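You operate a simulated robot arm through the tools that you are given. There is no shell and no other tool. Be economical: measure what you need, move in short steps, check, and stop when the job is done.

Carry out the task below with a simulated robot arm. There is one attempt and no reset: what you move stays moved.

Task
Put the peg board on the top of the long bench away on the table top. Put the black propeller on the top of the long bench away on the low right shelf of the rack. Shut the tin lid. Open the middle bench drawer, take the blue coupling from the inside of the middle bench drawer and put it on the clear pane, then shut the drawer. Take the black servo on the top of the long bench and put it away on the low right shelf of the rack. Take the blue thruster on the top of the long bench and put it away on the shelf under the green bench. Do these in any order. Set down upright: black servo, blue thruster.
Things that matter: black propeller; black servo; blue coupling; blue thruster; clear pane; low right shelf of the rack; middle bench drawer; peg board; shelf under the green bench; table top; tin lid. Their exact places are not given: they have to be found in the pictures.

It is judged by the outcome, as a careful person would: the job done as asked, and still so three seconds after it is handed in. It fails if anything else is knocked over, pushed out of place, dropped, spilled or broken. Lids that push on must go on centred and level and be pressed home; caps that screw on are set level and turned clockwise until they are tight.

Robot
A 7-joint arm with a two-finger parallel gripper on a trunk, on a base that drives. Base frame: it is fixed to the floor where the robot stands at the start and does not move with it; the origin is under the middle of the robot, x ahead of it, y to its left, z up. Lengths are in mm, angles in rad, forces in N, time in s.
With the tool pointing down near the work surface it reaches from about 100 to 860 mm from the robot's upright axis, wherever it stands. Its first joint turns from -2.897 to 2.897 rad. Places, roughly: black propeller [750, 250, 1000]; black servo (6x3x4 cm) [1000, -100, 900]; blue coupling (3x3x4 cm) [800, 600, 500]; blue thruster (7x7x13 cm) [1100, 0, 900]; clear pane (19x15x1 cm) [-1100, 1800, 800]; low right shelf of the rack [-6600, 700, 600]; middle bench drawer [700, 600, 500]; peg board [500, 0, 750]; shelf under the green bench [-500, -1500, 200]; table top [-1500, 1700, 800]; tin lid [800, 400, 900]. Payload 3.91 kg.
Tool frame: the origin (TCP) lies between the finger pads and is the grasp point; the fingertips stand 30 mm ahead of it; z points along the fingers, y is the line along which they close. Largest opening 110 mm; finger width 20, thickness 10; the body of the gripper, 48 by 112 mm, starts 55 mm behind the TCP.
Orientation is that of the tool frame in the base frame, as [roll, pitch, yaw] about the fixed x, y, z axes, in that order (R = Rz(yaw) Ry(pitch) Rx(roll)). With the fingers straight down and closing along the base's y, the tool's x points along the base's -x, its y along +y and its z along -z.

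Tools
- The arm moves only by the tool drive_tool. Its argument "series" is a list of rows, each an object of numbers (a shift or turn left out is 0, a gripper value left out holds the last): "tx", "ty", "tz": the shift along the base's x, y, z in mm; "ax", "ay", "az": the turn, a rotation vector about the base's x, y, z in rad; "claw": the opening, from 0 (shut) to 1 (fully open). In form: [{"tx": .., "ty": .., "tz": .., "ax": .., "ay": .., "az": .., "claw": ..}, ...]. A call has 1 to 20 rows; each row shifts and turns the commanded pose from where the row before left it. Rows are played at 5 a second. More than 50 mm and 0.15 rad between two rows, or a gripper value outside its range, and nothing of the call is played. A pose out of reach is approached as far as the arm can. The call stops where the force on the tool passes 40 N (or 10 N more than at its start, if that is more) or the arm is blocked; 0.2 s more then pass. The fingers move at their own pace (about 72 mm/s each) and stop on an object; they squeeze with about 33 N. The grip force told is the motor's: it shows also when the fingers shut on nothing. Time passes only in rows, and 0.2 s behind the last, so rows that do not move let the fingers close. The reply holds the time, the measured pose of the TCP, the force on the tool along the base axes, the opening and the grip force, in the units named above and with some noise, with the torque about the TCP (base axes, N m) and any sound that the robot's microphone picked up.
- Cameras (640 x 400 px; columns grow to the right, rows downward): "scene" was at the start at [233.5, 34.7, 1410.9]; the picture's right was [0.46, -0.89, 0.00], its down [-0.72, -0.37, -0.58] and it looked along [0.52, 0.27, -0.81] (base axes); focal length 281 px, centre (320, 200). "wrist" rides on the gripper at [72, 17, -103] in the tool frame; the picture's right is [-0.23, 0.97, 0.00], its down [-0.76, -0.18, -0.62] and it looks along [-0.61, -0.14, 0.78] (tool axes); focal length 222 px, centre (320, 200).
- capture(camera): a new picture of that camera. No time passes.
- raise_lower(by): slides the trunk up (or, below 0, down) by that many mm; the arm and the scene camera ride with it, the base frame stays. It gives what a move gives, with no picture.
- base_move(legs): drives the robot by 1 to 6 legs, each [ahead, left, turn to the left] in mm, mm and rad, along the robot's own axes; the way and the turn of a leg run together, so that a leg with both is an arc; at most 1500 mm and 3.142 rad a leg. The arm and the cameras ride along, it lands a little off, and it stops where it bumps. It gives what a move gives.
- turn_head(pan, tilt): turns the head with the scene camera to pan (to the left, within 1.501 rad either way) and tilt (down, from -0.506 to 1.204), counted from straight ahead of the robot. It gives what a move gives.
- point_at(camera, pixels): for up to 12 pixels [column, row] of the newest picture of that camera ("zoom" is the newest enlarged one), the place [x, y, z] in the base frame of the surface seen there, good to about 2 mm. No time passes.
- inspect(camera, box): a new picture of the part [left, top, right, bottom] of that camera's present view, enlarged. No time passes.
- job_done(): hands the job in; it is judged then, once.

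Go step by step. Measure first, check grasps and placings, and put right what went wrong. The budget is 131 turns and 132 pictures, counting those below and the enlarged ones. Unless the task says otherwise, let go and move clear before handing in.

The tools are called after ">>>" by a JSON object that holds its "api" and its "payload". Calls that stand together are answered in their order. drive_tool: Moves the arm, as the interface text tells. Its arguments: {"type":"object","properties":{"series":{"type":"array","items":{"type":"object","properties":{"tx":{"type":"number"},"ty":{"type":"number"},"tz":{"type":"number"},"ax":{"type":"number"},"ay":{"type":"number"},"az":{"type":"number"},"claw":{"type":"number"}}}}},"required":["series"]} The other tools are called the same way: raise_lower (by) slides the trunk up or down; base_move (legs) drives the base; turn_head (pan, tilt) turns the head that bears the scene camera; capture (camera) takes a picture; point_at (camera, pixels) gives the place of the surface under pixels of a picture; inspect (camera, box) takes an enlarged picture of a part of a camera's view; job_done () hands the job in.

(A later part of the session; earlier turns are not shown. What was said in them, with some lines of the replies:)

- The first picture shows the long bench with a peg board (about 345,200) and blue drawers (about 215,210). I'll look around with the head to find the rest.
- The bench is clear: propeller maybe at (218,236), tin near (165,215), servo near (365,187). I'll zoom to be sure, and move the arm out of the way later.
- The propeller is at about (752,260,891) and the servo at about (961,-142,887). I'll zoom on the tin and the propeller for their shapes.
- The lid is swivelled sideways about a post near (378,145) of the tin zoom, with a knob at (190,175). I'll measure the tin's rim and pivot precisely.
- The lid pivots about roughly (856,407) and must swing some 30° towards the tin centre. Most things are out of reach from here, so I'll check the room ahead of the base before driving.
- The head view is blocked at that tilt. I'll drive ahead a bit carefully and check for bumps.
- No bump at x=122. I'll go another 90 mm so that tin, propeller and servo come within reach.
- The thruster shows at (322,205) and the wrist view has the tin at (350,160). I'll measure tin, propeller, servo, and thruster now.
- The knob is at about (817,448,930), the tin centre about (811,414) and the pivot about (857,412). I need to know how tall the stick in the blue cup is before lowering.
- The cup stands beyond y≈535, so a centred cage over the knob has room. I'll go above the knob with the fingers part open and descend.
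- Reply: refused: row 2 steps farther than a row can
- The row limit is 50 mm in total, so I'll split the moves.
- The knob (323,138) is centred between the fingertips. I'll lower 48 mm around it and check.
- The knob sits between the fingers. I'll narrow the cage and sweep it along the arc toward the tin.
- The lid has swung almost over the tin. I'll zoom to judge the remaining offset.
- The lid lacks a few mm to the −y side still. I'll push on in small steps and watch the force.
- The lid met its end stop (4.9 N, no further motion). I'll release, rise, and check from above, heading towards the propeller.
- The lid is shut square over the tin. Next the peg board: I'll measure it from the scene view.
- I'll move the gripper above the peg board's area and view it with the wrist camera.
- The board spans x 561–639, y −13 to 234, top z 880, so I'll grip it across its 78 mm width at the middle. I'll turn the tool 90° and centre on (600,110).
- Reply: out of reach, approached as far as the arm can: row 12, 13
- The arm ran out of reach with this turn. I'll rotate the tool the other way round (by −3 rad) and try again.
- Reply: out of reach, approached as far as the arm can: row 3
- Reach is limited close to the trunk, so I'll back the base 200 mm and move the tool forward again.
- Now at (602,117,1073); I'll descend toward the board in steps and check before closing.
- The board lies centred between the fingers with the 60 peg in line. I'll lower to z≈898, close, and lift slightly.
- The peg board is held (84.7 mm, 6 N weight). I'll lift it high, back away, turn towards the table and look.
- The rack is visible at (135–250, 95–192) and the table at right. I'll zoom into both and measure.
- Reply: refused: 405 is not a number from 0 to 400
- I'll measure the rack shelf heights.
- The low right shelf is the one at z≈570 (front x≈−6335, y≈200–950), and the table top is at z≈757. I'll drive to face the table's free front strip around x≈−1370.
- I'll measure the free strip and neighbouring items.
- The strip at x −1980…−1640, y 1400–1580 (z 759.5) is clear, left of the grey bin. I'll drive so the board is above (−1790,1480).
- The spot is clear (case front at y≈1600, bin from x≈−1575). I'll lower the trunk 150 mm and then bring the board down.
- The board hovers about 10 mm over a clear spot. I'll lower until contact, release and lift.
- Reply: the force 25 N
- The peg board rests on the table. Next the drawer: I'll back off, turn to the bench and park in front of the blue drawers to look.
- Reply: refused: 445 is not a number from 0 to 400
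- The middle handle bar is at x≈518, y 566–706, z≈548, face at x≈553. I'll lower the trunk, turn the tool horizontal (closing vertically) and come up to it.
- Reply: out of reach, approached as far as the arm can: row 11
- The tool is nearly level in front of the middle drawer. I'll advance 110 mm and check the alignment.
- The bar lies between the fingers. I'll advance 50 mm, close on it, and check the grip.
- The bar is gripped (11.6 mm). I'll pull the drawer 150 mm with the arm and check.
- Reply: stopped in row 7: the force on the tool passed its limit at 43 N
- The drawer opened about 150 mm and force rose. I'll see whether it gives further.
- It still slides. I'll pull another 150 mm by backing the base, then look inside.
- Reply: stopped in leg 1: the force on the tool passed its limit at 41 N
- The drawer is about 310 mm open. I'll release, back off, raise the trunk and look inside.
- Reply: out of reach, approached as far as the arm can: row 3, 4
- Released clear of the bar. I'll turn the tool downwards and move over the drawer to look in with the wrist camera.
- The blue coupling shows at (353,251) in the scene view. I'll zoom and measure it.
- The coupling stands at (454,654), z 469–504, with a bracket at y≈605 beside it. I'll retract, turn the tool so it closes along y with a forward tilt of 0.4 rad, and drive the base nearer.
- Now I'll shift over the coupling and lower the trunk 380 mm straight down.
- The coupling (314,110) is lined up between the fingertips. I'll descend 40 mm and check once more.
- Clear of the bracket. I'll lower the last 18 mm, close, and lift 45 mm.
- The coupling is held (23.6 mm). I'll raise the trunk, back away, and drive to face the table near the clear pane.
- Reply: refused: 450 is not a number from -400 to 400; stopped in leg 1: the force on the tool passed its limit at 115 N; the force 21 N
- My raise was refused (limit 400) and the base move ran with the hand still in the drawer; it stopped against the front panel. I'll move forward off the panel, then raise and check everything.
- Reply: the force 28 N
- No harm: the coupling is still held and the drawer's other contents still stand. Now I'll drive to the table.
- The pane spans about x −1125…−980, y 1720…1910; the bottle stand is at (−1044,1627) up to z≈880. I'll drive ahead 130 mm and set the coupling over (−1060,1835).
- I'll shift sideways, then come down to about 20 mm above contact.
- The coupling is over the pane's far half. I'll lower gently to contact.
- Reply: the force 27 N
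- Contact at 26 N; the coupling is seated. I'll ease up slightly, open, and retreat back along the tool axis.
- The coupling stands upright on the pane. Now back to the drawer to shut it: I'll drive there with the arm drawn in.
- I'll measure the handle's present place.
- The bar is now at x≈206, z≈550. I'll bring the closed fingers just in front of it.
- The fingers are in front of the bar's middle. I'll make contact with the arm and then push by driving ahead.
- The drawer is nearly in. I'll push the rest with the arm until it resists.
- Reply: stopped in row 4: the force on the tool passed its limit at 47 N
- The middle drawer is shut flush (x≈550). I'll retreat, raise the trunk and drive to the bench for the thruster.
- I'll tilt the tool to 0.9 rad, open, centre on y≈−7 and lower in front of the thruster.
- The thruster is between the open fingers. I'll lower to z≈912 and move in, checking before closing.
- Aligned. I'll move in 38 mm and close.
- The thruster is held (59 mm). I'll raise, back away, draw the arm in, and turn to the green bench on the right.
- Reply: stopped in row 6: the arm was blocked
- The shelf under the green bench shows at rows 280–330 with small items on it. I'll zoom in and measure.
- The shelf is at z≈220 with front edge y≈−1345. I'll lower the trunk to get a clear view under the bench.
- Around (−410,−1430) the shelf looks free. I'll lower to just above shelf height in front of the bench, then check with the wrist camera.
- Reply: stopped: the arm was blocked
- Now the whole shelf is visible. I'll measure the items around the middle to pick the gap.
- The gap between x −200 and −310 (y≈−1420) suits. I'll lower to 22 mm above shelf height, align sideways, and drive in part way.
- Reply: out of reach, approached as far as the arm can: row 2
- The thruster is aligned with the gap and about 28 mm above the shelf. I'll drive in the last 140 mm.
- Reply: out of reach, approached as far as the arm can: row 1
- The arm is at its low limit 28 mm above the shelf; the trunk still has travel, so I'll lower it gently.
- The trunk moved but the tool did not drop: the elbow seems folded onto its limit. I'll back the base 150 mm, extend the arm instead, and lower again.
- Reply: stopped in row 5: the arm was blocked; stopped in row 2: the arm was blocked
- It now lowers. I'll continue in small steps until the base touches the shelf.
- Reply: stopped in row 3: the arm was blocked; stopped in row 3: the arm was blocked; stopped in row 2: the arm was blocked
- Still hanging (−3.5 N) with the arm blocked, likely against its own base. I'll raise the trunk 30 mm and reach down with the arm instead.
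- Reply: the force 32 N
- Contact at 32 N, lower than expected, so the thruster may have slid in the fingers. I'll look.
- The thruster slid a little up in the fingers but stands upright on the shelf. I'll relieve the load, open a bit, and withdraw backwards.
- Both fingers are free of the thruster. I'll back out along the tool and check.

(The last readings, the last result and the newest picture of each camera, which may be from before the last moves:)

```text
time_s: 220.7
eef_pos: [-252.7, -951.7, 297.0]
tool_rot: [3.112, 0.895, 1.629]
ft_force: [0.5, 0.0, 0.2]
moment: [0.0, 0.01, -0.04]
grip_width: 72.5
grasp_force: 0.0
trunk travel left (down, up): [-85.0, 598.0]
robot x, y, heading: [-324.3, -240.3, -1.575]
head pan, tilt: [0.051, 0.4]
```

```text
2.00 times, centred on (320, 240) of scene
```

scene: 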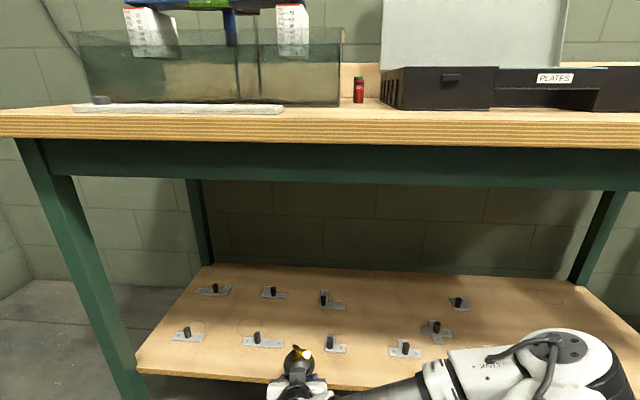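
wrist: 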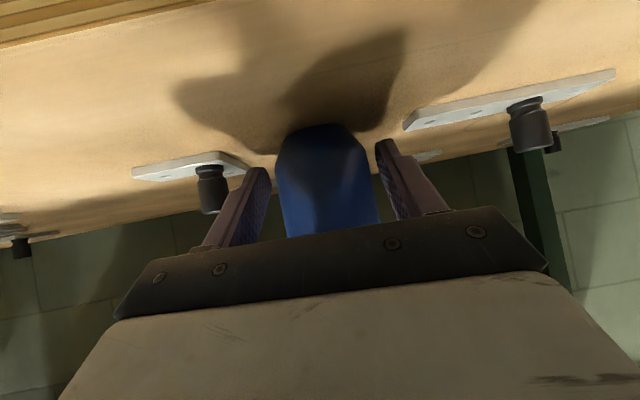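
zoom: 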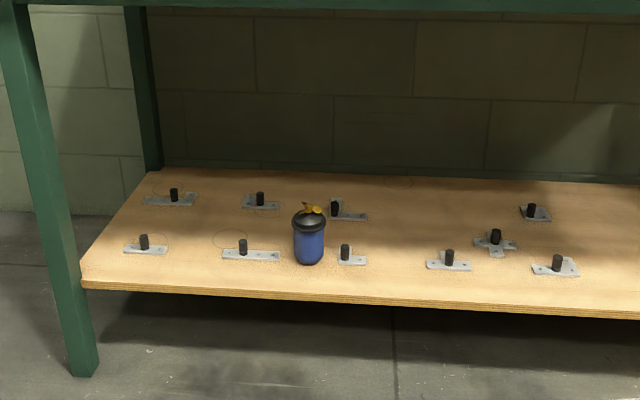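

The thruster stands upright on the shelf among untouched neighbours. Next the servo: I'll raise the trunk, turn back to the bench, and re-orient the tool to close across the servo's thickness with a 0.5 rad tilt along its length.

>>> {"api": "raise_lower", "payload": {"by": 400}}

>>> {"api": "raise_lower", "payload": {"by": 190}}

>>> {"api": "base_move", "payload": {"legs": [[0, 0, 1.575]]}}

>>> {"api": "drive_tool", "payload": {"series": [{"tz": 45, "ay": 0.13}, {"tz": 45, "ay": 0.13}, {"tz": 45, "ay": 0.13}, {"az": -0.14}, {"az": -0.14}, {"az": -0.14}, {"az": -0.14}, {"az": -0.14}, {"az": -0.14}, {"az": -0.14}, {"az": -0.14}, {"az": -0.14}, {"az": -0.14}, {"az": -0.14}, {"az": -0.14}, {"az": -0.14}, {"az": -0.14}, {}]}}

```text
time_s: 224.6
eef_pos: [-254.1, -952.0, 696.6]
tool_rot: [3.112, 0.893, 1.632]
ft_force: [-0.4, 0.9, 0.0]
moment: [-0.03, -0.03, 0.01]
grip_width: 72.5
grasp_force: 0.1
trunk travel left (down, up): [-485.0, 198.0]
robot x, y, heading: [-324.1, -243.5, -1.576]
head pan, tilt: [0.051, 0.4]
```

```text
time_s: 226.6
eef_pos: [-251.8, -952.8, 886.9]
tool_rot: [3.114, 0.892, 1.628]
ft_force: [0.2, -0.4, -1.1]
moment: [-0.02, 0.0, 0.0]
grip_width: 72.8
grasp_force: 0.1
trunk travel left (down, up): [-675.0, 8.0]
robot x, y, heading: [-321.5, -243.0, -1.572]
head pan, tilt: [0.051, 0.4]
```

```text
time_s: 231.1
eef_pos: [380.3, -122.9, 886.5]
tool_rot: [3.115, 0.894, -3.014]
ft_force: [0.1, -0.4, -0.2]
moment: [0.04, 0.04, -0.05]
grip_width: 72.7
grasp_force: 0.2
trunk travel left (down, up): [-675.0, 8.0]
robot x, y, heading: [-320.7, -243.0, 0.066]
head pan, tilt: [0.051, 0.4]
```

```text
time_s: 234.9
eef_pos: [380.9, -122.0, 1021.1]
tool_rot: [3.059, 0.507, 1.269]
ft_force: [0.1, -0.8, -0.4]
moment: [0.01, 0.01, -0.02]
grip_width: 72.6
grasp_force: 0.0
trunk travel left (down, up): [-675.0, 8.0]
robot x, y, heading: [-322.7, -239.5, 0.063]
head pan, tilt: [0.051, 0.4]
```

Orientation reached. I'll straighten the heading, drive up to the bench and look at the servo from the wrist.

>>> {"api": "base_move", "payload": {"legs": [[0, 0, -0.063], [440, 40, 0]]}}

>>> {"api": "drive_tool", "payload": {"series": [{"tx": 45}, {"tx": 35}, {"az": 0.05}, {}]}}

>>> {"api": "capture", "payload": {"camera": "wrist"}}

```text
time_s: 238.1
eef_pos: [833.3, -125.5, 1020.5]
tool_rot: [3.059, 0.507, 1.209]
ft_force: [-0.2, 0.3, -0.3]
moment: [-0.02, 0.03, 0.0]
grip_width: 72.7
grasp_force: 0.1
trunk travel left (down, up): [-675.0, 8.0]
robot x, y, heading: [119.8, -198.6, 0.005]
head pan, tilt: [0.051, 0.4]
```

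```text
time_s: 239.1
eef_pos: [914.6, -125.1, 1020.3]
tool_rot: [3.057, 0.506, 1.261]
ft_force: [-0.6, 0.0, 0.2]
moment: [0.0, 0.03, 0.06]
grip_width: 72.7
grasp_force: 0.0
trunk travel left (down, up): [-675.0, 8.0]
robot x, y, heading: [122.1, -200.5, 0.006]
head pan, tilt: [0.051, 0.4]
```

```text
29 pictures are left
```

wrist: 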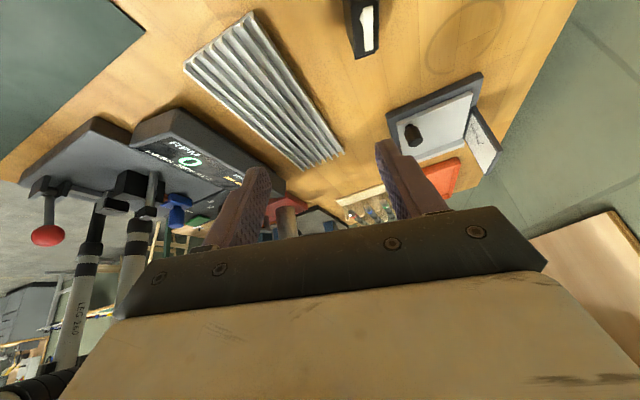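

The servo is at (365,28), nearly in line with the fingers. I'll zoom and measure its outline.

>>> {"api": "inspect", "payload": {"camera": "wrist", "box": [330, 0, 410, 64]}}

>>> {"api": "point_at", "payload": {"camera": "wrist", "pixels": [[352, 28], [357, 48], [370, 45], [378, 18], [345, 8], [378, 6], [366, 20], [370, 30], [360, 10], [368, 54]]}}

```text
6.25 times, centred on (370, 32) of wrist
```

zoom: 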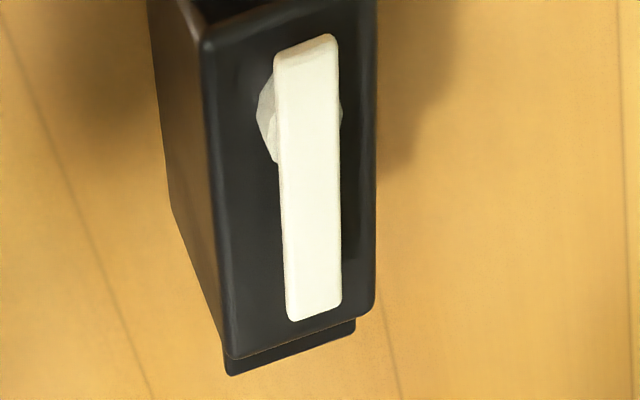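

```text
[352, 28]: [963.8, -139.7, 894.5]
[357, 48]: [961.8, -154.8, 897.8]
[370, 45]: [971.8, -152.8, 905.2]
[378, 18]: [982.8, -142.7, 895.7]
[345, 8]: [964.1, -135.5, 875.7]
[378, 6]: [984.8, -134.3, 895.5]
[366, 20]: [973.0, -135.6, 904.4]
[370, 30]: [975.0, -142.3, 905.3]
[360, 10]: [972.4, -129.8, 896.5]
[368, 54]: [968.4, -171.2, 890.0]
```

The servo is centred at about (973,−142), 20 mm thick, lying about 9° off y, top z 896. I'll line up, descend to 30 mm above and check.

>>> {"api": "drive_tool", "payload": {"series": [{"tx": 40, "az": 0.075}, {"tx": 19, "ty": -10, "az": 0.07}, {"tz": -45}, {"tz": -40}, {"claw": 0.5}, {}]}}

>>> {"api": "capture", "payload": {"camera": "wrist"}}

```text
time_s: 240.5
eef_pos: [973.1, -136.7, 934.4]
tool_rot: [3.059, 0.504, 1.405]
ft_force: [0.9, -0.1, -0.2]
moment: [0.02, 0.02, 0.03]
grip_width: 55.2
grasp_force: 0.0
trunk travel left (down, up): [-675.0, 8.0]
robot x, y, heading: [124.5, -201.3, 0.002]
head pan, tilt: [0.051, 0.4]
```

```text
27 pictures are left
```

wrist: 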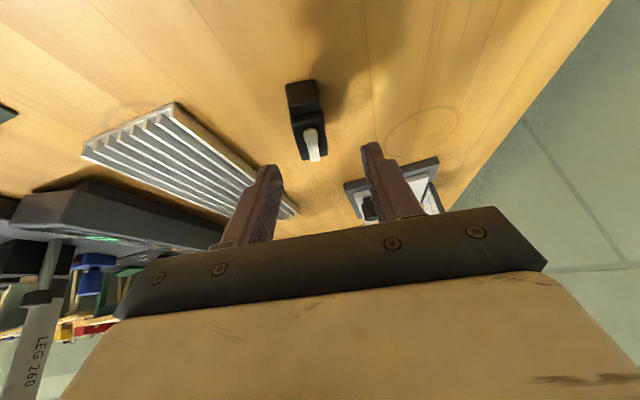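

The servo sits between the fingers. The closing axis is tilted about 4°, so I'll level it, then descend, close and lift.

>>> {"api": "drive_tool", "payload": {"series": [{"ax": 0.0115, "ay": 0.071}, {"tz": -20}, {"tz": -18}, {}]}}

>>> {"api": "capture", "payload": {"camera": "wrist"}}

```text
time_s: 241.5
eef_pos: [973.0, -134.9, 898.3]
tool_rot: [3.138, 0.505, 1.444]
ft_force: [0.3, 0.3, 1.0]
moment: [0.01, 0.0, -0.02]
grip_width: 55.0
grasp_force: 0.1
trunk travel left (down, up): [-675.0, 8.0]
robot x, y, heading: [122.3, -200.2, 0.01]
head pan, tilt: [0.051, 0.4]
```

```text
26 pictures are left
```

wrist: 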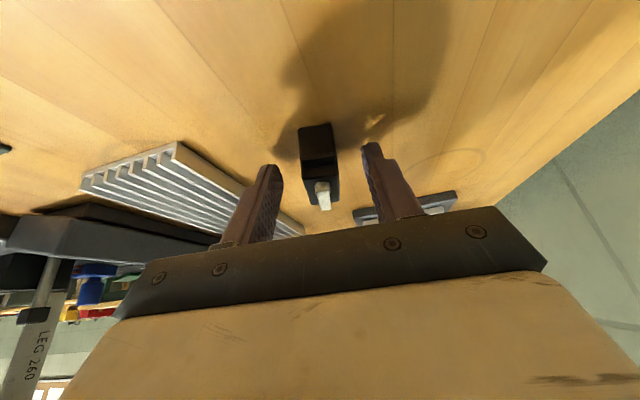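

Centred. Close and lift.

>>> {"api": "drive_tool", "payload": {"series": [{"tz": -2}, {"claw": 0}, {}, {}, {}, {"tz": 20}, {"tz": 30}, {}]}}

>>> {"api": "capture", "payload": {"camera": "wrist"}}

```text
time_s: 243.3
eef_pos: [972.5, -134.7, 948.5]
tool_rot: [-3.14, 0.504, 1.445]
ft_force: [0.3, -0.7, 0.1]
moment: [-0.01, 0.02, 0.01]
grip_width: 20.2
grasp_force: 33.0
trunk travel left (down, up): [-675.0, 8.0]
robot x, y, heading: [122.2, -199.8, -0.002]
head pan, tilt: [0.051, 0.4]
```

```text
25 pictures are left
```

wrist: 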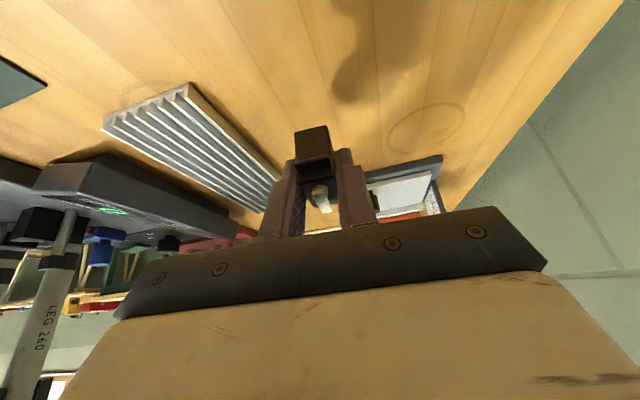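

The servo is held (20.2 mm). I'll lift, back away, turn the tool to point forward of the robot, and drive toward the rack.

>>> {"api": "drive_tool", "payload": {"series": [{"tz": 45}, {"tz": 40}, {}]}}

>>> {"api": "base_move", "payload": {"legs": [[-500, 0, 0]]}}

>>> {"api": "drive_tool", "payload": {"series": [{"az": 0.14, "tx": -20}, {"az": 0.14, "tx": -20}, {"az": 0.14, "tx": -20}, {"az": 0.14, "tx": -20}, {"az": 0.14, "tx": -20}, {"az": 0.14, "tx": -20}, {"az": 0.14}, {"az": 0.14}, {"az": 0.14}, {"az": 0.14}, {"az": 0.14}, {"az": 0.14}, {"az": 0.02}, {}]}}

>>> {"api": "base_move", "payload": {"legs": [[0, 0, 3.141], [1500, -250, 0], [1500, -250, 0], [1500, -250, 0]]}}

>>> {"api": "turn_head", "payload": {"pan": 0.0, "tilt": 0.45}}

>>> {"api": "capture", "payload": {"camera": "scene"}}

```text
time_s: 244.1
eef_pos: [971.7, -136.7, 1028.8]
tool_rot: [3.14, 0.503, 1.443]
ft_force: [0.5, -0.1, -1.2]
moment: [0.03, 0.0, -0.01]
grip_width: 20.2
grasp_force: 32.3
trunk travel left (down, up): [-675.0, 8.0]
robot x, y, heading: [126.9, -197.6, 0.005]
head pan, tilt: [0.051, 0.4]
```

```text
time_s: 247.0
eef_pos: [480.1, -139.4, 1030.0]
tool_rot: [3.14, 0.506, 1.44]
ft_force: [0.2, 0.6, -0.5]
moment: [0.01, -0.02, -0.01]
grip_width: 20.1
grasp_force: 33.2
trunk travel left (down, up): [-675.0, 8.0]
robot x, y, heading: [-370.5, -202.9, 0.002]
head pan, tilt: [0.051, 0.4]
```

```text
time_s: 250.0
eef_pos: [359.0, -139.4, 1029.2]
tool_rot: [3.141, 0.503, 3.14]
ft_force: [0.1, 0.5, -0.1]
moment: [-0.03, -0.01, 0.0]
grip_width: 20.3
grasp_force: 33.4
trunk travel left (down, up): [-675.0, 8.0]
robot x, y, heading: [-370.2, -200.0, 0.001]
head pan, tilt: [0.051, 0.4]
```

```text
refused: leg 2 is longer than a leg can be; nothing moved
```

```text
time_s: 250.6
eef_pos: [359.7, -140.3, 1030.0]
tool_rot: [3.142, 0.505, 3.141]
ft_force: [1.0, 0.0, -0.2]
moment: [0.01, 0.01, 0.0]
grip_width: 20.1
grasp_force: 32.7
trunk travel left (down, up): [-675.0, 8.0]
robot x, y, heading: [-365.8, -200.3, 0.0]
head pan, tilt: [0.0, 0.45]
```

```text
24 pictures are left
```

scene: 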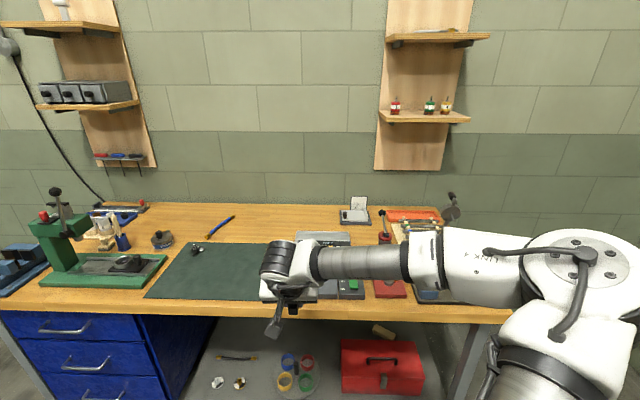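

The leg was slightly too long (1500 total). I'll drive with shorter legs.

>>> {"api": "base_move", "payload": {"legs": [[0, 0, 3.141], [1450, -250, 0], [1450, -250, 0], [1450, -250, 0]]}}

>>> {"api": "capture", "payload": {"camera": "scene"}}

```text
time_s: 279.2
eef_pos: [-5411.3, 749.0, 1029.6]
tool_rot: [-3.141, 0.505, -0.061]
ft_force: [-0.3, -0.1, -1.1]
moment: [0.01, 0.03, 0.01]
grip_width: 20.2
grasp_force: 33.0
trunk travel left (down, up): [-675.0, 8.0]
robot x, y, heading: [-4677.1, 764.4, 3.08]
head pan, tilt: [0.0, 0.45]
```

```text
23 pictures are left
```

scene: 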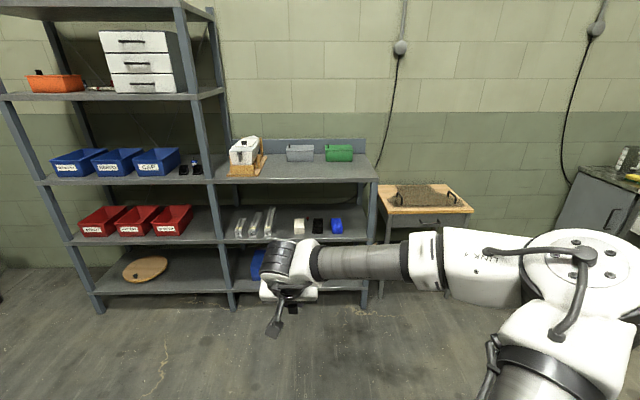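

>>> {"api": "inspect", "payload": {"camera": "scene", "box": [200, 160, 390, 260]}}

>>> {"api": "point_at", "payload": {"camera": "scene", "pixels": [[235, 241], [350, 238], [240, 228], [270, 228], [285, 235], [300, 225], [318, 225], [336, 225], [285, 222], [355, 228], [300, 182], [318, 240]]}}

```text
3.37 times, centred on (295, 210) of scene
```

zoom: 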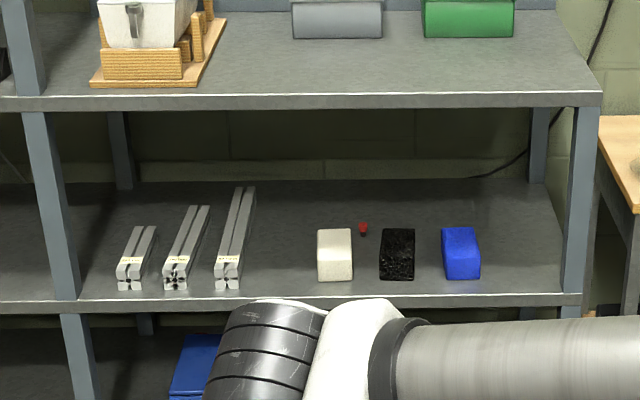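

```text
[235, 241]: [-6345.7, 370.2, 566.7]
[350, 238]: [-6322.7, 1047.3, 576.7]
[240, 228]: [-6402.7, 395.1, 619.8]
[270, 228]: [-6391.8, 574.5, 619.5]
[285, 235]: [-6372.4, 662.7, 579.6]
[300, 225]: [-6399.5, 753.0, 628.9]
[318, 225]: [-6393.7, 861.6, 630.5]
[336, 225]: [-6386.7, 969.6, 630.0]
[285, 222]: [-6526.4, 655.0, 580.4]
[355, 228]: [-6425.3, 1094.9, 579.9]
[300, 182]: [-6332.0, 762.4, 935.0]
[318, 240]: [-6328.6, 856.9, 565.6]
```

The low right shelf top is z=580, front edge x≈−6335; the gap y 600–720 between the rails and the white block is free. I'll square up, lower the trunk, and stop just in front of it.

>>> {"api": "base_move", "payload": {"legs": [[0, 0, 0.061], [780, 70, 0]]}}

>>> {"api": "raise_lower", "payload": {"by": -370}}

>>> {"api": "capture", "payload": {"camera": "scene"}}

```text
time_s: 283.8
eef_pos: [-6169.7, 619.9, 1028.4]
tool_rot: [-3.141, 0.507, 0.013]
ft_force: [-1.2, 0.0, -0.6]
moment: [0.0, -0.02, 0.03]
grip_width: 20.2
grasp_force: 32.5
trunk travel left (down, up): [-675.0, 8.0]
robot x, y, heading: [-5435.7, 691.2, -3.127]
head pan, tilt: [0.0, 0.45]
```

```text
time_s: 287.4
eef_pos: [-6168.6, 621.0, 659.8]
tool_rot: [-3.141, 0.505, 0.012]
ft_force: [0.0, 0.8, -0.6]
moment: [0.0, -0.01, 0.03]
grip_width: 20.3
grasp_force: 32.7
trunk travel left (down, up): [-305.0, 378.0]
robot x, y, heading: [-5440.8, 690.7, -3.132]
head pan, tilt: [0.0, 0.45]
```

```text
21 pictures are left
```

scene: 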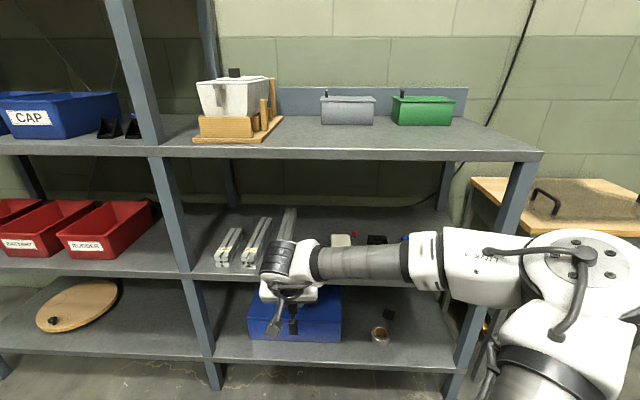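

The forearm runs sideways in front of the rack; I'll measure where it lies relative to the right post before moving in.

>>> {"api": "point_at", "payload": {"camera": "scene", "pixels": [[290, 255], [370, 250], [425, 235], [425, 280], [480, 250], [520, 200], [495, 250], [290, 300], [340, 238], [260, 200]]}}

>>> {"api": "capture", "payload": {"camera": "wrist"}}

```text
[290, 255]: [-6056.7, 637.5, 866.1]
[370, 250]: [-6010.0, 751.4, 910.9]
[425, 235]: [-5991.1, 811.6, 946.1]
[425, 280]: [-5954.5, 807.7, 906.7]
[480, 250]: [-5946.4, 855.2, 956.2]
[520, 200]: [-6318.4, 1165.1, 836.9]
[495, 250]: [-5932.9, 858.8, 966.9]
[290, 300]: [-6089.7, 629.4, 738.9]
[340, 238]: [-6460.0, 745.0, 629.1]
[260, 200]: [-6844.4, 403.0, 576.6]
```

```text
20 pictures are left
```

wrist: 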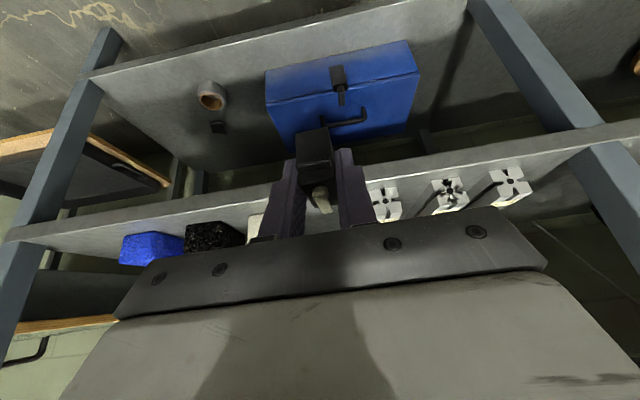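

After a 230 mm advance only the gripper would be inside the shelf, so it's safe. I'll drive in and fine-tune.

>>> {"api": "base_move", "payload": {"legs": [[225, -8, 0]]}}

>>> {"api": "capture", "payload": {"camera": "wrist"}}

```text
time_s: 289.1
eef_pos: [-6396.7, 626.3, 659.9]
tool_rot: [-3.141, 0.504, 0.013]
ft_force: [0.8, -0.1, -0.9]
moment: [-0.02, -0.03, 0.05]
grip_width: 20.3
grasp_force: 32.8
trunk travel left (down, up): [-305.0, 378.0]
robot x, y, heading: [-5668.2, 692.8, -3.13]
head pan, tilt: [0.0, 0.45]
```

```text
19 pictures are left
```

wrist: 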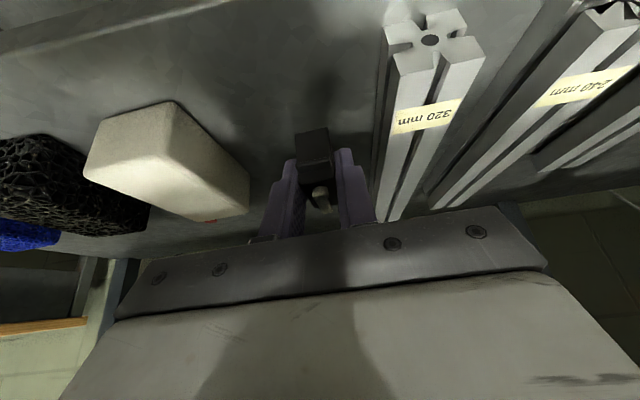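

The servo hangs between the rail and the white block. I'll check the clearances numerically.

>>> {"api": "point_at", "payload": {"camera": "wrist", "pixels": [[390, 60], [378, 200], [398, 50], [100, 160], [245, 205], [300, 60], [340, 90]]}}

```text
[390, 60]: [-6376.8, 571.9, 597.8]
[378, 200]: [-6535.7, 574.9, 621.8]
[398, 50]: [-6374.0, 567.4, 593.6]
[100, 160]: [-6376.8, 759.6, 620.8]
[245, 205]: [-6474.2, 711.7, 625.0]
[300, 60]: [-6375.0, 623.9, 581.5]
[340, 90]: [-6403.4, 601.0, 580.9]
```

Free gap is y 575–712; I'll place the servo at y≈615 to leave room for the propeller, lowering gently.

>>> {"api": "drive_tool", "payload": {"series": [{"ty": -12}, {"tz": -20}, {"tz": -15}, {}]}}

>>> {"api": "drive_tool", "payload": {"series": [{"tz": -3}, {"tz": -2}, {"tz": -2}, {}]}}

```text
time_s: 290.1
eef_pos: [-6397.9, 612.9, 624.9]
tool_rot: [3.14, 0.503, 0.015]
ft_force: [-0.5, 1.2, -1.4]
moment: [0.0, 0.0, -0.02]
grip_width: 20.3
grasp_force: 33.1
trunk travel left (down, up): [-305.0, 378.0]
robot x, y, heading: [-5669.2, 694.3, -3.123]
head pan, tilt: [0.0, 0.45]
```

```text
time_s: 291.1
eef_pos: [-6398.0, 612.4, 616.5]
tool_rot: [-3.141, 0.504, 0.014]
ft_force: [0.4, -0.1, -0.5]
moment: [0.02, 0.01, -0.02]
grip_width: 20.2
grasp_force: 33.0
trunk travel left (down, up): [-305.0, 378.0]
robot x, y, heading: [-5670.1, 694.0, -3.127]
head pan, tilt: [0.0, 0.45]
```

>>> {"api": "drive_tool", "payload": {"series": [{"tz": -1.5}, {"tz": -1}, {}]}}

```text
time_s: 291.9
eef_pos: [-6396.2, 612.8, 615.3]
tool_rot: [3.141, 0.507, 0.014]
ft_force: [-2.7, 1.6, 12.4]
moment: [0.06, 0.07, 0.0]
grip_width: 20.2
grasp_force: 33.0
trunk travel left (down, up): [-305.0, 378.0]
robot x, y, heading: [-5673.0, 698.2, -3.127]
head pan, tilt: [0.0, 0.45]
```

Contact at 12 N. I'll open a little, rise and back out.

>>> {"api": "drive_tool", "payload": {"series": [{"tz": 1}, {"claw": 0.27}, {"claw": 0.33}, {}, {"tz": 25}, {"tz": 25}, {}]}}

>>> {"api": "capture", "payload": {"camera": "wrist"}}

```text
time_s: 293.5
eef_pos: [-6395.0, 613.4, 668.2]
tool_rot: [-3.14, 0.504, 0.013]
ft_force: [0.0, -0.3, -0.4]
moment: [0.0, -0.02, -0.03]
grip_width: 36.3
grasp_force: 0.1
trunk travel left (down, up): [-305.0, 378.0]
robot x, y, heading: [-5670.8, 694.1, -3.128]
head pan, tilt: [0.0, 0.45]
```

```text
18 pictures are left
```

wrist: 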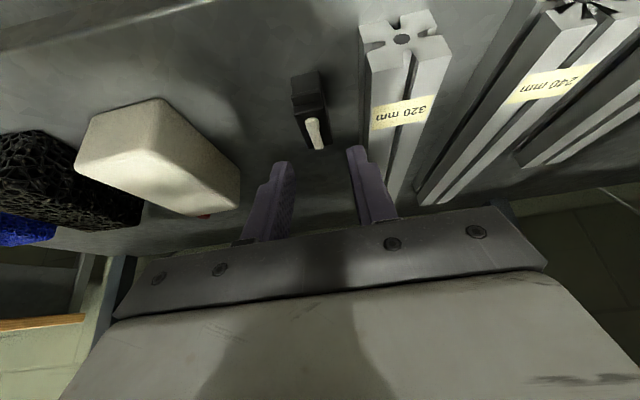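

The servo stands upright on the shelf. I'll back out, raise, and return to the bench for the propeller.

>>> {"api": "base_move", "payload": {"legs": [[-450, 0, 0]]}}

>>> {"api": "raise_lower", "payload": {"by": 370}}

>>> {"api": "base_move", "payload": {"legs": [[0, 0, 3.125], [1300, -120, 0], [1300, -120, 0], [1300, -120, 0], [1100, -120, 0]]}}

```text
time_s: 296.2
eef_pos: [-5947.1, 614.6, 667.3]
tool_rot: [-3.141, 0.506, 0.021]
ft_force: [0.3, 0.0, -0.9]
moment: [0.0, -0.01, 0.01]
grip_width: 36.1
grasp_force: 0.0
trunk travel left (down, up): [-305.0, 378.0]
robot x, y, heading: [-5218.4, 707.2, -3.12]
head pan, tilt: [0.0, 0.45]
```

```text
time_s: 299.8
eef_pos: [-5946.4, 614.6, 1037.8]
tool_rot: [3.141, 0.505, 0.021]
ft_force: [0.2, -0.4, 0.4]
moment: [-0.03, -0.05, -0.02]
grip_width: 36.1
grasp_force: 0.1
trunk travel left (down, up): [-675.0, 8.0]
robot x, y, heading: [-5222.0, 702.9, -3.119]
head pan, tilt: [0.0, 0.45]
```

```text
time_s: 331.4
eef_pos: [496.1, 512.1, 1037.3]
tool_rot: [3.141, 0.504, -3.12]
ft_force: [-0.1, -0.5, -0.4]
moment: [0.01, 0.04, 0.01]
grip_width: 36.2
grasp_force: 0.0
trunk travel left (down, up): [-675.0, 8.0]
robot x, y, heading: [-230.2, 423.8, 0.023]
head pan, tilt: [0.0, 0.45]
```

I'll strafe right and move ahead to put the tool near the propeller, then look with the wrist camera.

>>> {"api": "base_move", "payload": {"legs": [[0, -240, 0], [0, 0, -0.023], [200, 0, 0]]}}

>>> {"api": "capture", "payload": {"camera": "wrist"}}

```text
time_s: 335.4
eef_pos: [704.2, 263.0, 1036.0]
tool_rot: [3.14, 0.504, -3.14]
ft_force: [0.6, 0.0, -0.1]
moment: [0.02, 0.04, 0.01]
grip_width: 36.5
grasp_force: 0.0
trunk travel left (down, up): [-675.0, 8.0]
robot x, y, heading: [-20.2, 191.0, 0.001]
head pan, tilt: [0.0, 0.45]
```

```text
17 pictures are left
```

wrist: 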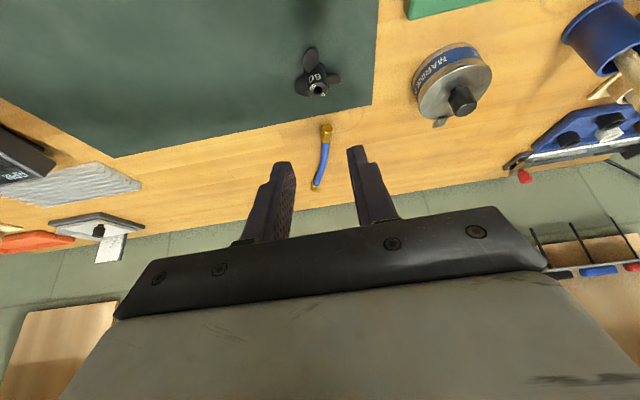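

>>> {"api": "inspect", "payload": {"camera": "wrist", "box": [286, 40, 350, 100]}}

>>> {"api": "point_at", "payload": {"camera": "wrist", "pixels": [[318, 88], [318, 80], [310, 60], [300, 88], [335, 78], [312, 88], [324, 87], [318, 93]]}}

```text
6.67 times, centred on (318, 70) of wrist
```

zoom: 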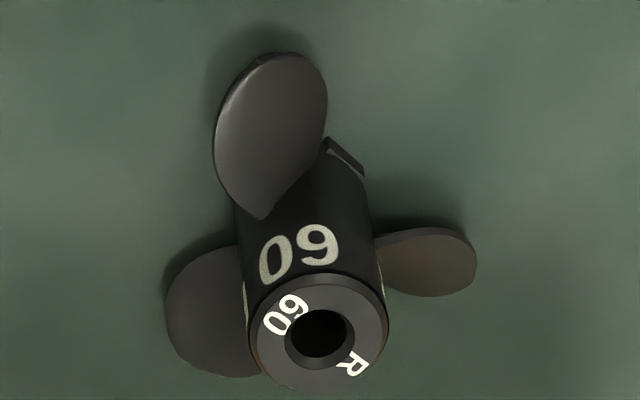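

```text
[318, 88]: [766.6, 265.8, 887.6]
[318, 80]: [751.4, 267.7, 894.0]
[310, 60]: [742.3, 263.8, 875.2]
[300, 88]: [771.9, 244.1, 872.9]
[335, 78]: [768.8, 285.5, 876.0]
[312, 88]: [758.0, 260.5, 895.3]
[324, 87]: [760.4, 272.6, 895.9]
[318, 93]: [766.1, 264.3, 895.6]
```

The hub axis is at (759,266.5), top z≈896, blades reaching z≈876. I'll come down so the fingertips grip only the upper hub, pausing above.

>>> {"api": "drive_tool", "payload": {"series": [{"tx": 44, "ty": 3.5}, {"tz": -45}, {"tz": -40}, {"tz": -20}, {}]}}

>>> {"api": "capture", "payload": {"camera": "wrist"}}

```text
time_s: 336.6
eef_pos: [748.7, 266.6, 931.1]
tool_rot: [-3.141, 0.504, -3.138]
ft_force: [0.2, -0.4, -0.2]
moment: [0.01, 0.02, -0.03]
grip_width: 36.2
grasp_force: 0.1
trunk travel left (down, up): [-675.0, 8.0]
robot x, y, heading: [-21.8, 190.8, 0.003]
head pan, tilt: [0.0, 0.45]
```

```text
15 pictures are left
```

wrist: 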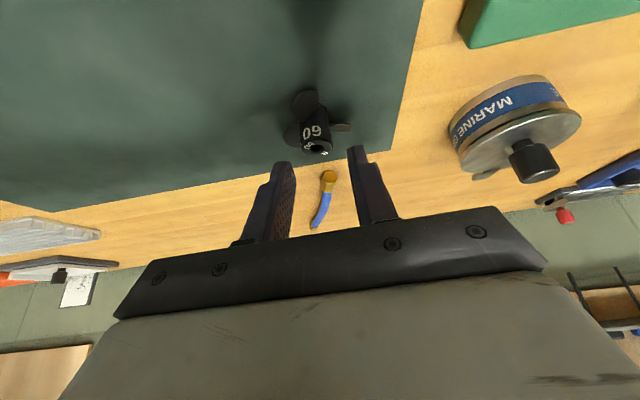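

Aligned. Descend 27 mm, close, and lift.

>>> {"api": "drive_tool", "payload": {"series": [{"tz": -15}, {"tz": -12}, {}, {"claw": 0}, {}, {}, {"tz": 15}, {"tz": 30}, {}]}}

>>> {"api": "capture", "payload": {"camera": "wrist"}}

```text
time_s: 338.6
eef_pos: [749.8, 267.5, 950.6]
tool_rot: [3.141, 0.503, -3.14]
ft_force: [0.9, 0.5, 0.1]
moment: [0.01, -0.02, -0.03]
grip_width: 21.2
grasp_force: 33.6
trunk travel left (down, up): [-675.0, 8.0]
robot x, y, heading: [-23.1, 187.2, -0.001]
head pan, tilt: [0.0, 0.45]
```

```text
14 pictures are left
```

wrist: 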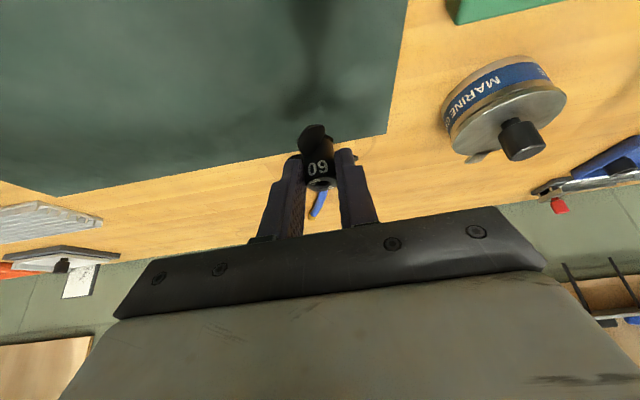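

The propeller is held (21.2 mm). I'll lift, back away, turn and drive to the rack again.

>>> {"api": "drive_tool", "payload": {"series": [{"tz": 45}, {"tz": 40}, {}]}}

>>> {"api": "base_move", "payload": {"legs": [[-350, 0, 0], [0, 0, 3.141], [1450, -120, 0], [1450, -120, 0], [1450, -120, 0]]}}

```text
time_s: 339.4
eef_pos: [748.8, 266.8, 1034.9]
tool_rot: [-3.142, 0.505, -3.14]
ft_force: [0.5, -1.0, -0.2]
moment: [0.0, 0.02, 0.01]
grip_width: 21.6
grasp_force: 33.4
trunk travel left (down, up): [-675.0, 8.0]
robot x, y, heading: [-22.3, 189.8, 0.007]
head pan, tilt: [0.0, 0.45]
```

```text
time_s: 369.5
eef_pos: [-5441.8, 546.4, 1035.0]
tool_rot: [3.141, 0.505, 0.005]
ft_force: [0.3, 0.2, 0.3]
moment: [0.04, -0.03, 0.01]
grip_width: 20.6
grasp_force: 33.0
trunk travel left (down, up): [-675.0, 8.0]
robot x, y, heading: [-4669.6, 623.4, -3.138]
head pan, tilt: [0.0, 0.45]
```

Close to plan. I'll advance to just in front of the rack and lower the trunk.

>>> {"api": "base_move", "payload": {"legs": [[720, -124, 0]]}}

>>> {"api": "raise_lower", "payload": {"by": -370}}

>>> {"api": "capture", "payload": {"camera": "wrist"}}

```text
time_s: 373.5
eef_pos: [-6170.8, 652.7, 1033.4]
tool_rot: [-3.14, 0.504, 0.018]
ft_force: [-0.2, -0.1, 0.2]
moment: [0.0, 0.01, 0.0]
grip_width: 20.8
grasp_force: 33.1
trunk travel left (down, up): [-675.0, 8.0]
robot x, y, heading: [-5400.4, 741.5, -3.127]
head pan, tilt: [0.0, 0.45]
```

```text
time_s: 377.1
eef_pos: [-6171.7, 654.5, 665.1]
tool_rot: [-3.141, 0.506, 0.019]
ft_force: [-0.6, -0.3, 0.2]
moment: [-0.03, 0.01, 0.0]
grip_width: 20.4
grasp_force: 32.8
trunk travel left (down, up): [-305.0, 378.0]
robot x, y, heading: [-5399.4, 744.5, -3.13]
head pan, tilt: [0.0, 0.45]
```

```text
13 pictures are left
```

wrist: 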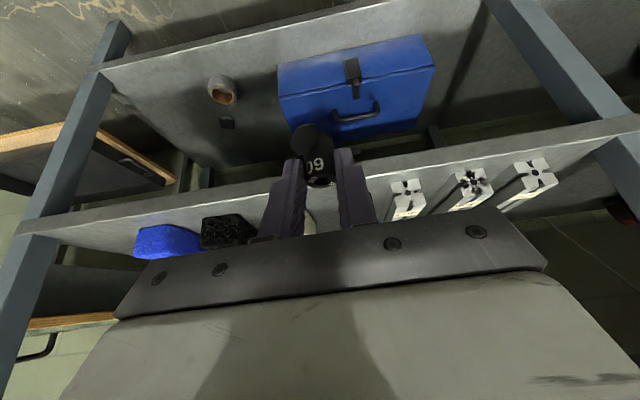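

I'll move in 195 mm, shifting 15 mm toward +y, and check clearances.

>>> {"api": "base_move", "payload": {"legs": [[198, -17, 0]]}}

>>> {"api": "capture", "payload": {"camera": "wrist"}}

>>> {"api": "point_at", "payload": {"camera": "wrist", "pixels": [[320, 60], [260, 100], [370, 110], [230, 180], [390, 150]]}}

```text
time_s: 378.7
eef_pos: [-6371.4, 666.3, 664.4]
tool_rot: [3.14, 0.506, 0.017]
ft_force: [0.2, -0.2, 0.5]
moment: [0.0, 0.02, -0.01]
grip_width: 20.4
grasp_force: 32.8
trunk travel left (down, up): [-305.0, 378.0]
robot x, y, heading: [-5601.7, 755.2, -3.127]
head pan, tilt: [0.0, 0.45]
```

```text
12 pictures are left
```

wrist: 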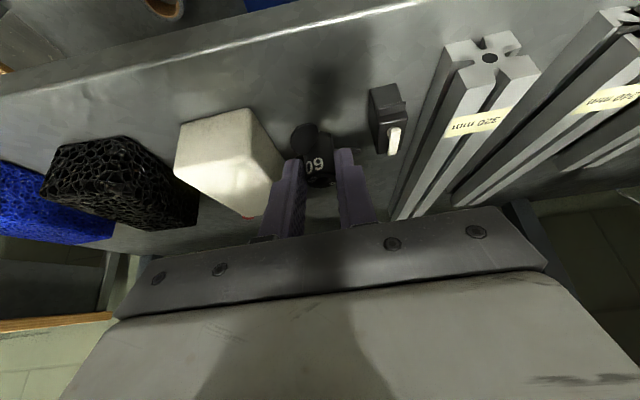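

```text
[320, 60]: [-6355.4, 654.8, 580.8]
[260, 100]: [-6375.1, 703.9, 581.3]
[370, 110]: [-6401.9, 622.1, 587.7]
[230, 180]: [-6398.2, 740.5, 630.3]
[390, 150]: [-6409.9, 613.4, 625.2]
```

The hub is centred in the 86 mm gap between servo (y≈624) and block (y≈710). I'll lower gently.

>>> {"api": "drive_tool", "payload": {"series": [{"tz": -20}, {"tz": -15}, {"tz": -4}, {}]}}

>>> {"api": "drive_tool", "payload": {"series": [{"tz": -1.5}, {"tz": -1.5}, {}]}}

```text
time_s: 379.7
eef_pos: [-6370.2, 667.7, 625.1]
tool_rot: [3.141, 0.504, 0.019]
ft_force: [-0.5, 0.4, 0.0]
moment: [0.03, 0.01, 0.0]
grip_width: 20.0
grasp_force: 32.6
trunk travel left (down, up): [-305.0, 378.0]
robot x, y, heading: [-5601.3, 757.2, -3.124]
head pan, tilt: [0.0, 0.45]
```

```text
time_s: 380.5
eef_pos: [-6371.8, 667.5, 624.4]
tool_rot: [3.141, 0.51, 0.019]
ft_force: [5.9, 3.0, 20.2]
moment: [0.14, 0.06, -0.06]
grip_width: 20.4
grasp_force: 32.9
trunk travel left (down, up): [-305.0, 378.0]
robot x, y, heading: [-5603.1, 757.5, -3.127]
head pan, tilt: [0.0, 0.45]
```

Contact at 20 N. I'll ease off, open a little, rise and look.

>>> {"api": "drive_tool", "payload": {"series": [{"tz": 2}, {"claw": 0.26}, {"claw": 0.31}, {}, {"tz": 25}, {"tz": 25}, {}]}}

>>> {"api": "capture", "payload": {"camera": "wrist"}}

```text
time_s: 382.1
eef_pos: [-6371.1, 667.3, 676.3]
tool_rot: [3.14, 0.505, 0.018]
ft_force: [0.5, 1.4, -0.5]
moment: [0.01, 0.03, 0.01]
grip_width: 34.1
grasp_force: 0.0
trunk travel left (down, up): [-305.0, 378.0]
robot x, y, heading: [-5599.4, 758.8, -3.123]
head pan, tilt: [0.0, 0.45]
```

```text
11 pictures are left
```

wrist: 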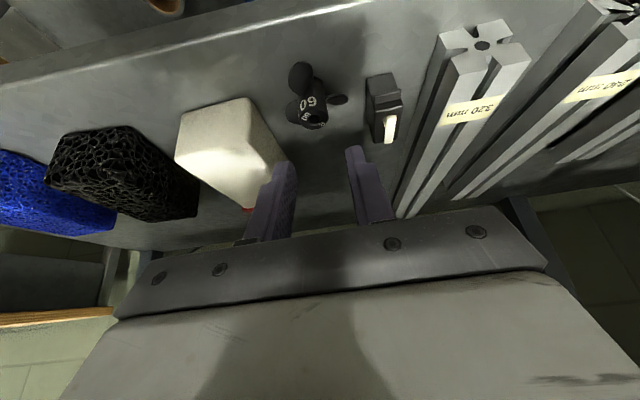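

Propeller and servo stand side by side on the shelf. I'll back clear and take a final look.

>>> {"api": "base_move", "payload": {"legs": [[-450, 0, 0]]}}

>>> {"api": "inspect", "payload": {"camera": "scene", "box": [160, 130, 420, 290]}}

```text
time_s: 384.8
eef_pos: [-5923.9, 671.7, 675.6]
tool_rot: [-3.141, 0.504, 0.022]
ft_force: [-0.1, -0.5, 0.2]
moment: [0.01, 0.05, -0.01]
grip_width: 33.9
grasp_force: 0.1
trunk travel left (down, up): [-305.0, 378.0]
robot x, y, heading: [-5155.4, 767.1, -3.12]
head pan, tilt: [0.0, 0.45]
```

```text
2.46 times, centred on (290, 210) of scene
```

zoom: 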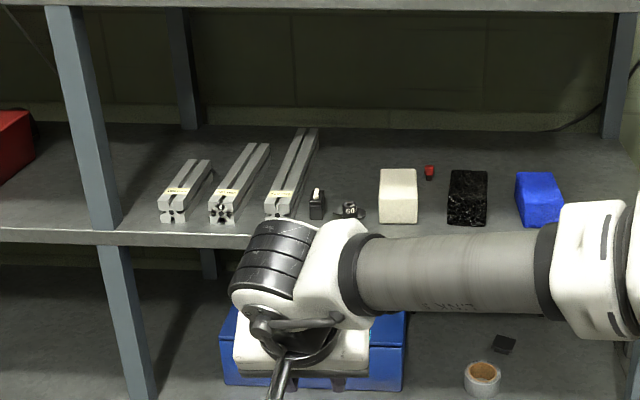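

Both items stand upright on the low right shelf, their neighbours have not moved, and the other jobs were checked as I finished them. I'm handing in.

>>> {"api": "job_done", "payload": {}}

```text
The job is handed in.
```

All six jobs are done and handed in:
- **Tin:** the lid is shut.
- **Peg board:** it is on the table top.
- **Blue coupling:** it is on the clear pane, and the middle bench drawer is shut again. With the hand still inside the open drawer, I bumped its front panel once. The other parts in it stayed standing.
- **Blue thruster:** it stands upright on the shelf under the green bench.
- **Black servo and black propeller:** both are on the low right shelf of the rack, and the servo is upright. I took that to be the middle of the three right-hand shelves, because its height matched the one you gave.
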